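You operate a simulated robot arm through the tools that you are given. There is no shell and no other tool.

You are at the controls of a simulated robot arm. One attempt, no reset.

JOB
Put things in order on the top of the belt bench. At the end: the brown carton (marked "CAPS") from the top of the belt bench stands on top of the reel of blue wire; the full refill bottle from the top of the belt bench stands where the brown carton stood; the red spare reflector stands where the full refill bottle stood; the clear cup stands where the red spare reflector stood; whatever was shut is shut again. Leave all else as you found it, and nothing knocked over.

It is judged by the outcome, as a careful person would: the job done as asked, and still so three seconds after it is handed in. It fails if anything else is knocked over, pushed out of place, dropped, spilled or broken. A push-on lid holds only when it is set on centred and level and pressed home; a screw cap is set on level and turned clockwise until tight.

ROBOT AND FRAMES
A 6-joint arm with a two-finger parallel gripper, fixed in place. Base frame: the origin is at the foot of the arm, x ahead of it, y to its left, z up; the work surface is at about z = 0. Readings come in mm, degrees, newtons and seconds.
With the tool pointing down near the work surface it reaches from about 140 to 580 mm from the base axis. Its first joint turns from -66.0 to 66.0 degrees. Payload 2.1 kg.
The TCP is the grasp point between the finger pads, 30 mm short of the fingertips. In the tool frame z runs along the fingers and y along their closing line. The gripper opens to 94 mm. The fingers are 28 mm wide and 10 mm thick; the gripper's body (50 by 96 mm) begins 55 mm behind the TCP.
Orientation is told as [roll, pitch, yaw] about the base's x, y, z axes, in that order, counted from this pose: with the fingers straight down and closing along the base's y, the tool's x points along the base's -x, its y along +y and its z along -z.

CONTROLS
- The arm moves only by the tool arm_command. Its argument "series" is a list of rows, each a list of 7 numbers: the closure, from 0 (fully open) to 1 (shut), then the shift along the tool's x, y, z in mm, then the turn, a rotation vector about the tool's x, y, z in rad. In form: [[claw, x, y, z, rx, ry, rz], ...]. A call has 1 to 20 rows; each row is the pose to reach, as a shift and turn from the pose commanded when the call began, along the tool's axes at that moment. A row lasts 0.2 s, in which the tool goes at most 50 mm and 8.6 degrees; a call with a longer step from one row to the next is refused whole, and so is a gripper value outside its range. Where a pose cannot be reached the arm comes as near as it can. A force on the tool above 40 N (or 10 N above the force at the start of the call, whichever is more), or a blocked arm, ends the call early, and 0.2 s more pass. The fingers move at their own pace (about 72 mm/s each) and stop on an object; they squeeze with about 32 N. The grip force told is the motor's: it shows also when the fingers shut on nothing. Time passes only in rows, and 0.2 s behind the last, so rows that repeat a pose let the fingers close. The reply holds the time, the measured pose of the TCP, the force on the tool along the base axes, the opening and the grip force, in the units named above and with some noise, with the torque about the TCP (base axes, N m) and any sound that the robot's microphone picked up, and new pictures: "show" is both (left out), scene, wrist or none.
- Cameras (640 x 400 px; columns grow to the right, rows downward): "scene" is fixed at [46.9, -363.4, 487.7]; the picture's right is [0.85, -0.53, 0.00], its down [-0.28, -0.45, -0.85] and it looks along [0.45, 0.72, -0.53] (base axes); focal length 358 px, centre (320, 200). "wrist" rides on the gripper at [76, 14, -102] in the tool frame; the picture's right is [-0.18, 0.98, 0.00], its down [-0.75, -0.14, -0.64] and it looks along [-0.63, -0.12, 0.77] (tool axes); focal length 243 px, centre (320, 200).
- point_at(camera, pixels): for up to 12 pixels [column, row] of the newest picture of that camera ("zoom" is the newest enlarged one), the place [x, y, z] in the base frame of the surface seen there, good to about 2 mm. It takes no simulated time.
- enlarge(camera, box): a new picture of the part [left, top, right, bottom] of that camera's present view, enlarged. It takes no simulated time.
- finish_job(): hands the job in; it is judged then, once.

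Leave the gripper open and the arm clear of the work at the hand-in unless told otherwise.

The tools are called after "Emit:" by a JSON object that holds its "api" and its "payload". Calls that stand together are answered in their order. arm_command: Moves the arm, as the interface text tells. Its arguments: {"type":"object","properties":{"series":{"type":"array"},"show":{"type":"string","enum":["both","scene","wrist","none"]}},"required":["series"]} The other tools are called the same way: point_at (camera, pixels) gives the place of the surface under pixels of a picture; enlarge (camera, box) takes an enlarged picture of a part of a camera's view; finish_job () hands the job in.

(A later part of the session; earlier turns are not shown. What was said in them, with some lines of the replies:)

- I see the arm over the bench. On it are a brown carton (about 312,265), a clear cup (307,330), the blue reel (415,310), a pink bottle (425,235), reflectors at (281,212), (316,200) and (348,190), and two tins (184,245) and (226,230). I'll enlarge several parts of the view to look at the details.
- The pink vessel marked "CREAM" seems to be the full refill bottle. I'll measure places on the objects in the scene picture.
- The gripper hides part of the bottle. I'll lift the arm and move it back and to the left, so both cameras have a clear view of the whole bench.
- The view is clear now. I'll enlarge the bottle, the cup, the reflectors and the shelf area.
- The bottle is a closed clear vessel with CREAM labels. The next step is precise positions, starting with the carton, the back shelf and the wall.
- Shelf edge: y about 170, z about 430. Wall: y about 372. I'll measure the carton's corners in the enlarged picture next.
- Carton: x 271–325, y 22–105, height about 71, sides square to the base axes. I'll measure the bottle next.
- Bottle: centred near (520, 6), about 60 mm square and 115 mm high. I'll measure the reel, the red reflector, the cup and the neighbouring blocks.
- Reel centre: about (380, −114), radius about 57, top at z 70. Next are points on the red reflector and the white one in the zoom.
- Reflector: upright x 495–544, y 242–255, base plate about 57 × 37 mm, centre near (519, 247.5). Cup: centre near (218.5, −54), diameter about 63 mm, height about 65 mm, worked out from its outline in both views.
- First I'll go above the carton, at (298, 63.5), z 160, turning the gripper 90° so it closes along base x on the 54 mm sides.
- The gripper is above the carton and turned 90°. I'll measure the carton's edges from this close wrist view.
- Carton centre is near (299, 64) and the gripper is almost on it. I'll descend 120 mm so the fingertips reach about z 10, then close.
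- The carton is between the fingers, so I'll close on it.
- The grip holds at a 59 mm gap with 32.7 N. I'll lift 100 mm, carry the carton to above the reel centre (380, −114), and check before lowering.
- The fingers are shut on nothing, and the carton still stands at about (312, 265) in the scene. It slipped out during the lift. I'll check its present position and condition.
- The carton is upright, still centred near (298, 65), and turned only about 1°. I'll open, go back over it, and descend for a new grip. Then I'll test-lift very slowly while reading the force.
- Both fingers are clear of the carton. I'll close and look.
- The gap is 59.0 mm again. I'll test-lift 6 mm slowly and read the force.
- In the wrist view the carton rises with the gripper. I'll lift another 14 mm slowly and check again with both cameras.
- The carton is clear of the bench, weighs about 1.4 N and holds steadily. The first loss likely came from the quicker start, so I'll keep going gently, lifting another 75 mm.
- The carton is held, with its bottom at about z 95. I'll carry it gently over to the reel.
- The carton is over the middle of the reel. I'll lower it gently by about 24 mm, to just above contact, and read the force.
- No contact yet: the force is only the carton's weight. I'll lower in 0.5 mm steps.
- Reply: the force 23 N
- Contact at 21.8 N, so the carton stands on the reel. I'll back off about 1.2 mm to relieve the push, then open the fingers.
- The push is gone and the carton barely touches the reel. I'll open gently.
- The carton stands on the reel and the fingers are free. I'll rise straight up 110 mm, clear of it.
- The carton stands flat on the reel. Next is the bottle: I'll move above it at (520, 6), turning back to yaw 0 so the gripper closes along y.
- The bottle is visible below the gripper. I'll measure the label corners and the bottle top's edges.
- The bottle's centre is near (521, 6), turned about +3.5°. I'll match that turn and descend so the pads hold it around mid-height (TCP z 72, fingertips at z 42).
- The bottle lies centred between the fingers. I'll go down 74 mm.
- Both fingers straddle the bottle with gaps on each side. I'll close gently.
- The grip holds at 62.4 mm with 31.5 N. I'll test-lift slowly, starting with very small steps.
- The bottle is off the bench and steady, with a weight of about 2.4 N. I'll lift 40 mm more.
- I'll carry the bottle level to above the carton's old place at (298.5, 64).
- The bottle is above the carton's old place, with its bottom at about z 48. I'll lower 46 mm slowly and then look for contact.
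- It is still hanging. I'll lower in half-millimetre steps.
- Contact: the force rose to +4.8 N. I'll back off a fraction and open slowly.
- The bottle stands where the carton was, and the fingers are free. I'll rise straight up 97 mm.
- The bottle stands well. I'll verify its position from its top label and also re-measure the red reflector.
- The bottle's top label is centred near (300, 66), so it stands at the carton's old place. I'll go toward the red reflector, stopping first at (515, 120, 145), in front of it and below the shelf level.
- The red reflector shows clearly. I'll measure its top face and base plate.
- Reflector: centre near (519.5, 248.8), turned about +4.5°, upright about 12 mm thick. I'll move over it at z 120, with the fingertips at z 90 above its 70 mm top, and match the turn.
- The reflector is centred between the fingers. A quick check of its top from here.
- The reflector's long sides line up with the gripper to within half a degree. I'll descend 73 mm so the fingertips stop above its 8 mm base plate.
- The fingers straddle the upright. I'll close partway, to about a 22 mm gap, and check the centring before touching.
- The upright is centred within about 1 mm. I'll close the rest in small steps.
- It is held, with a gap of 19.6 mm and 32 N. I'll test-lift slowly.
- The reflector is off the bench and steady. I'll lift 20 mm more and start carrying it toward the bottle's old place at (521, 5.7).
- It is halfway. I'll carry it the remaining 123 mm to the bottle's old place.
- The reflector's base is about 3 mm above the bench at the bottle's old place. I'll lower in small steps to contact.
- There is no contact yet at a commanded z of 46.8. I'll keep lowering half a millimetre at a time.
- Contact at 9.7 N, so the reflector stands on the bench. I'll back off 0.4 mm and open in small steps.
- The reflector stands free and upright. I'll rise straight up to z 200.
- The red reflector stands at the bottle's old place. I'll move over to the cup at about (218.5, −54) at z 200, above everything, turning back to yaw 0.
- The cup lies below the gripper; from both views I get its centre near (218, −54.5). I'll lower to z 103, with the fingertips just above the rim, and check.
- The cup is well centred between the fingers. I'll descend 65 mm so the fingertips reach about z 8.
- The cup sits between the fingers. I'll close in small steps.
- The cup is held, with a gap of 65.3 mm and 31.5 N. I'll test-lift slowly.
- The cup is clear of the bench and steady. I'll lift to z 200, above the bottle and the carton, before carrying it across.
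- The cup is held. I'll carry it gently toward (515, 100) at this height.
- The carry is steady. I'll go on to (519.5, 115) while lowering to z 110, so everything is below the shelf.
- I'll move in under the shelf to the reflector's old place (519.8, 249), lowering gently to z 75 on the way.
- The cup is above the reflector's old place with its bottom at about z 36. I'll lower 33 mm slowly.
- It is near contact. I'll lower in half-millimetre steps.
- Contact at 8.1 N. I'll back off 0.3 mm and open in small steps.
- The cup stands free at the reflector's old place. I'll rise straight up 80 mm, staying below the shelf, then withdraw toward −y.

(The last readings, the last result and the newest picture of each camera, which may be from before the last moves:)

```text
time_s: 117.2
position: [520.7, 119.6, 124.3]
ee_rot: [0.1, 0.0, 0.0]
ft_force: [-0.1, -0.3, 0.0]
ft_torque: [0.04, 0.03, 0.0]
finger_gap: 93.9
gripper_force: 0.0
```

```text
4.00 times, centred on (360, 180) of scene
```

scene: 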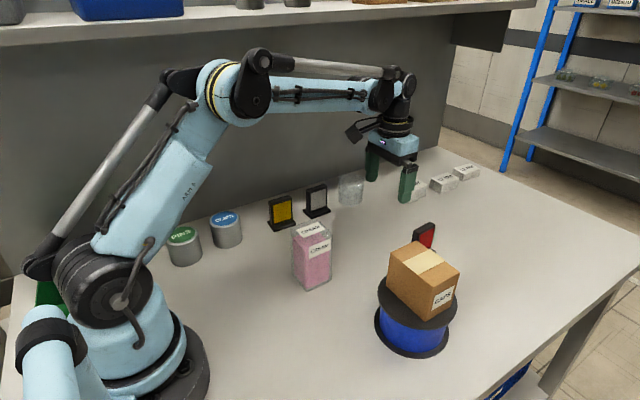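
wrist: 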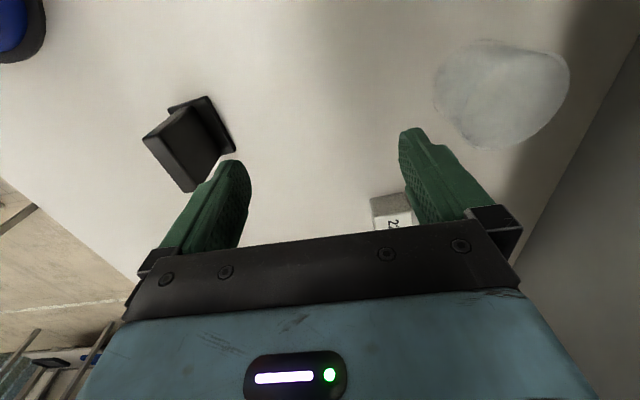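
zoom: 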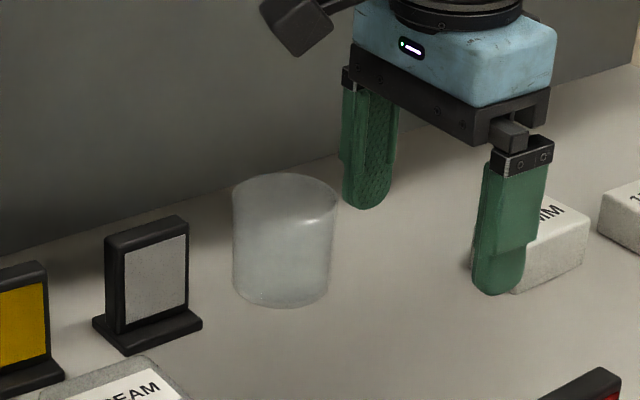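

The cup stands upright. I'll draw the arm back and up to a clear place above the bench and check the whole scene.

Emit:
{"api": "arm_command", "payload": {"series": [[0, 0, -15, -20, 0, 0, 0], [0, 10, -35, -50, 0, 0, 0], [0, 35, -55, -75, 0, 0, 0], [0, 65, -70, -98, 0, 0, 0], [0, 95, -85, -120, 0, 0, 0], [0, 125, -100, -140, 0, 0, 0], [0, 155, -110, -158, 0, 0, 0], [0, 180, -117, -171, 0, 0, 0], [0, 200, -119, -180, 0, 0, 0], [0, 230, -119, -180, 0, 0, 0], [0, 260, -119, -180, 0, 0, 0], [0, 270, -119, -180, 0, 0, 0], [0, 270, -119, -180, 0, 0, 0]]}}

Emit:
{"api": "enlarge", "payload": {"camera": "scene", "box": [240, 150, 480, 370]}}

Emit:
{"api": "enlarge", "payload": {"camera": "scene", "box": [360, 200, 480, 360]}}

```text
time_s: 120.0
position: [249.8, -0.0, 304.0]
ee_rot: [0.2, 0.0, 0.0]
ft_force: [0.6, 0.0, 0.2]
ft_torque: [-0.01, 0.0, -0.03]
finger_gap: 94.0
gripper_force: 0.1
```

scene: 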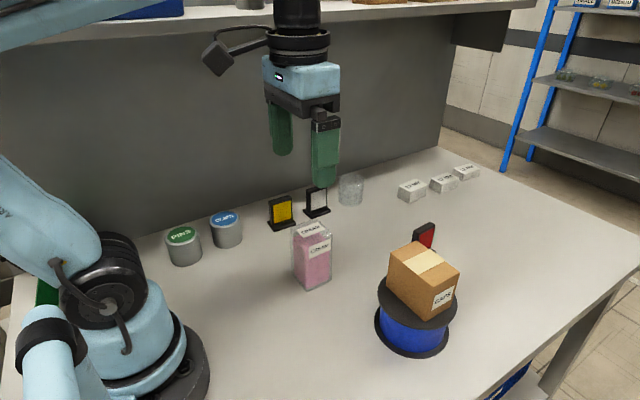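
wrist: 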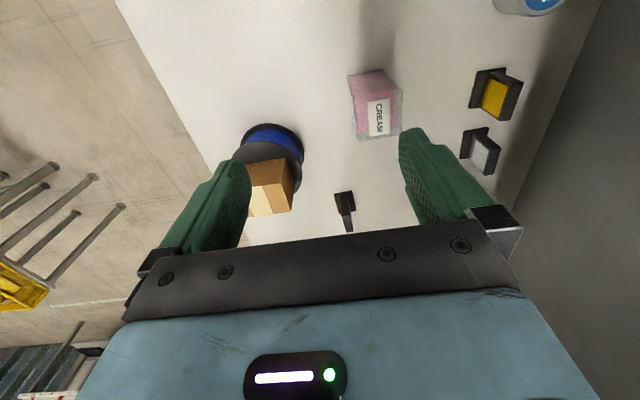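

```text
1.82 times, centred on (360, 260) of scene
```

zoom: 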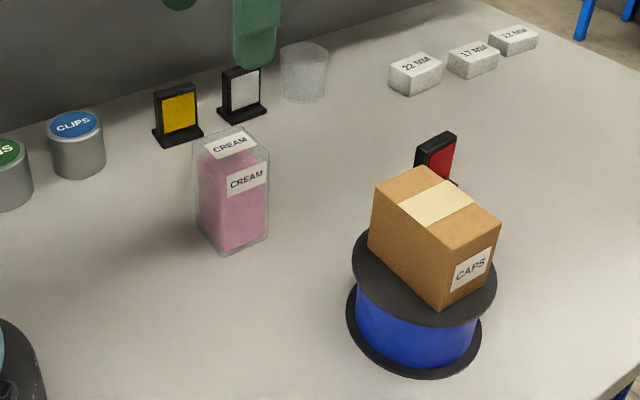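

```text
2.50 times, centred on (420, 280) of scene
```

zoom: 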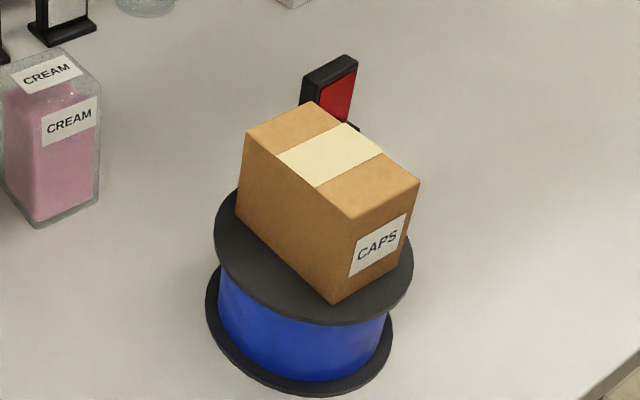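

Everything stands upright. The carton is on the reel, the bottle is at the carton's old place, the red reflector is at the bottle's old place, and the cup is at the reflector's old place. Nothing that was shut has been opened, and the other things stand as before. The gripper is open and clear, so I'll hand in the job.

Emit:
{"api": "finish_job", "payload": {}}

```text
The job is handed in.
```

The job is handed in, and the last pictures show everything in its asked place and upright:

- **Brown carton (CAPS):** it stands flat on top of the reel of blue wire.
- **Full refill bottle (CREAM):** it stands where the carton stood, within about 2 mm.
- **Red spare reflector:** it stands where the bottle stood.
- **Clear cup:** it stands where the red reflector stood.

My first try at lifting the carton failed. It slipped from the fingers and stayed upright on the bench, turned a few degrees. I gripped it again and made every lift after that slowly.

Nothing that was shut was opened. I saw no change in the other things on the bench, and the gripper is open and clear of the work.
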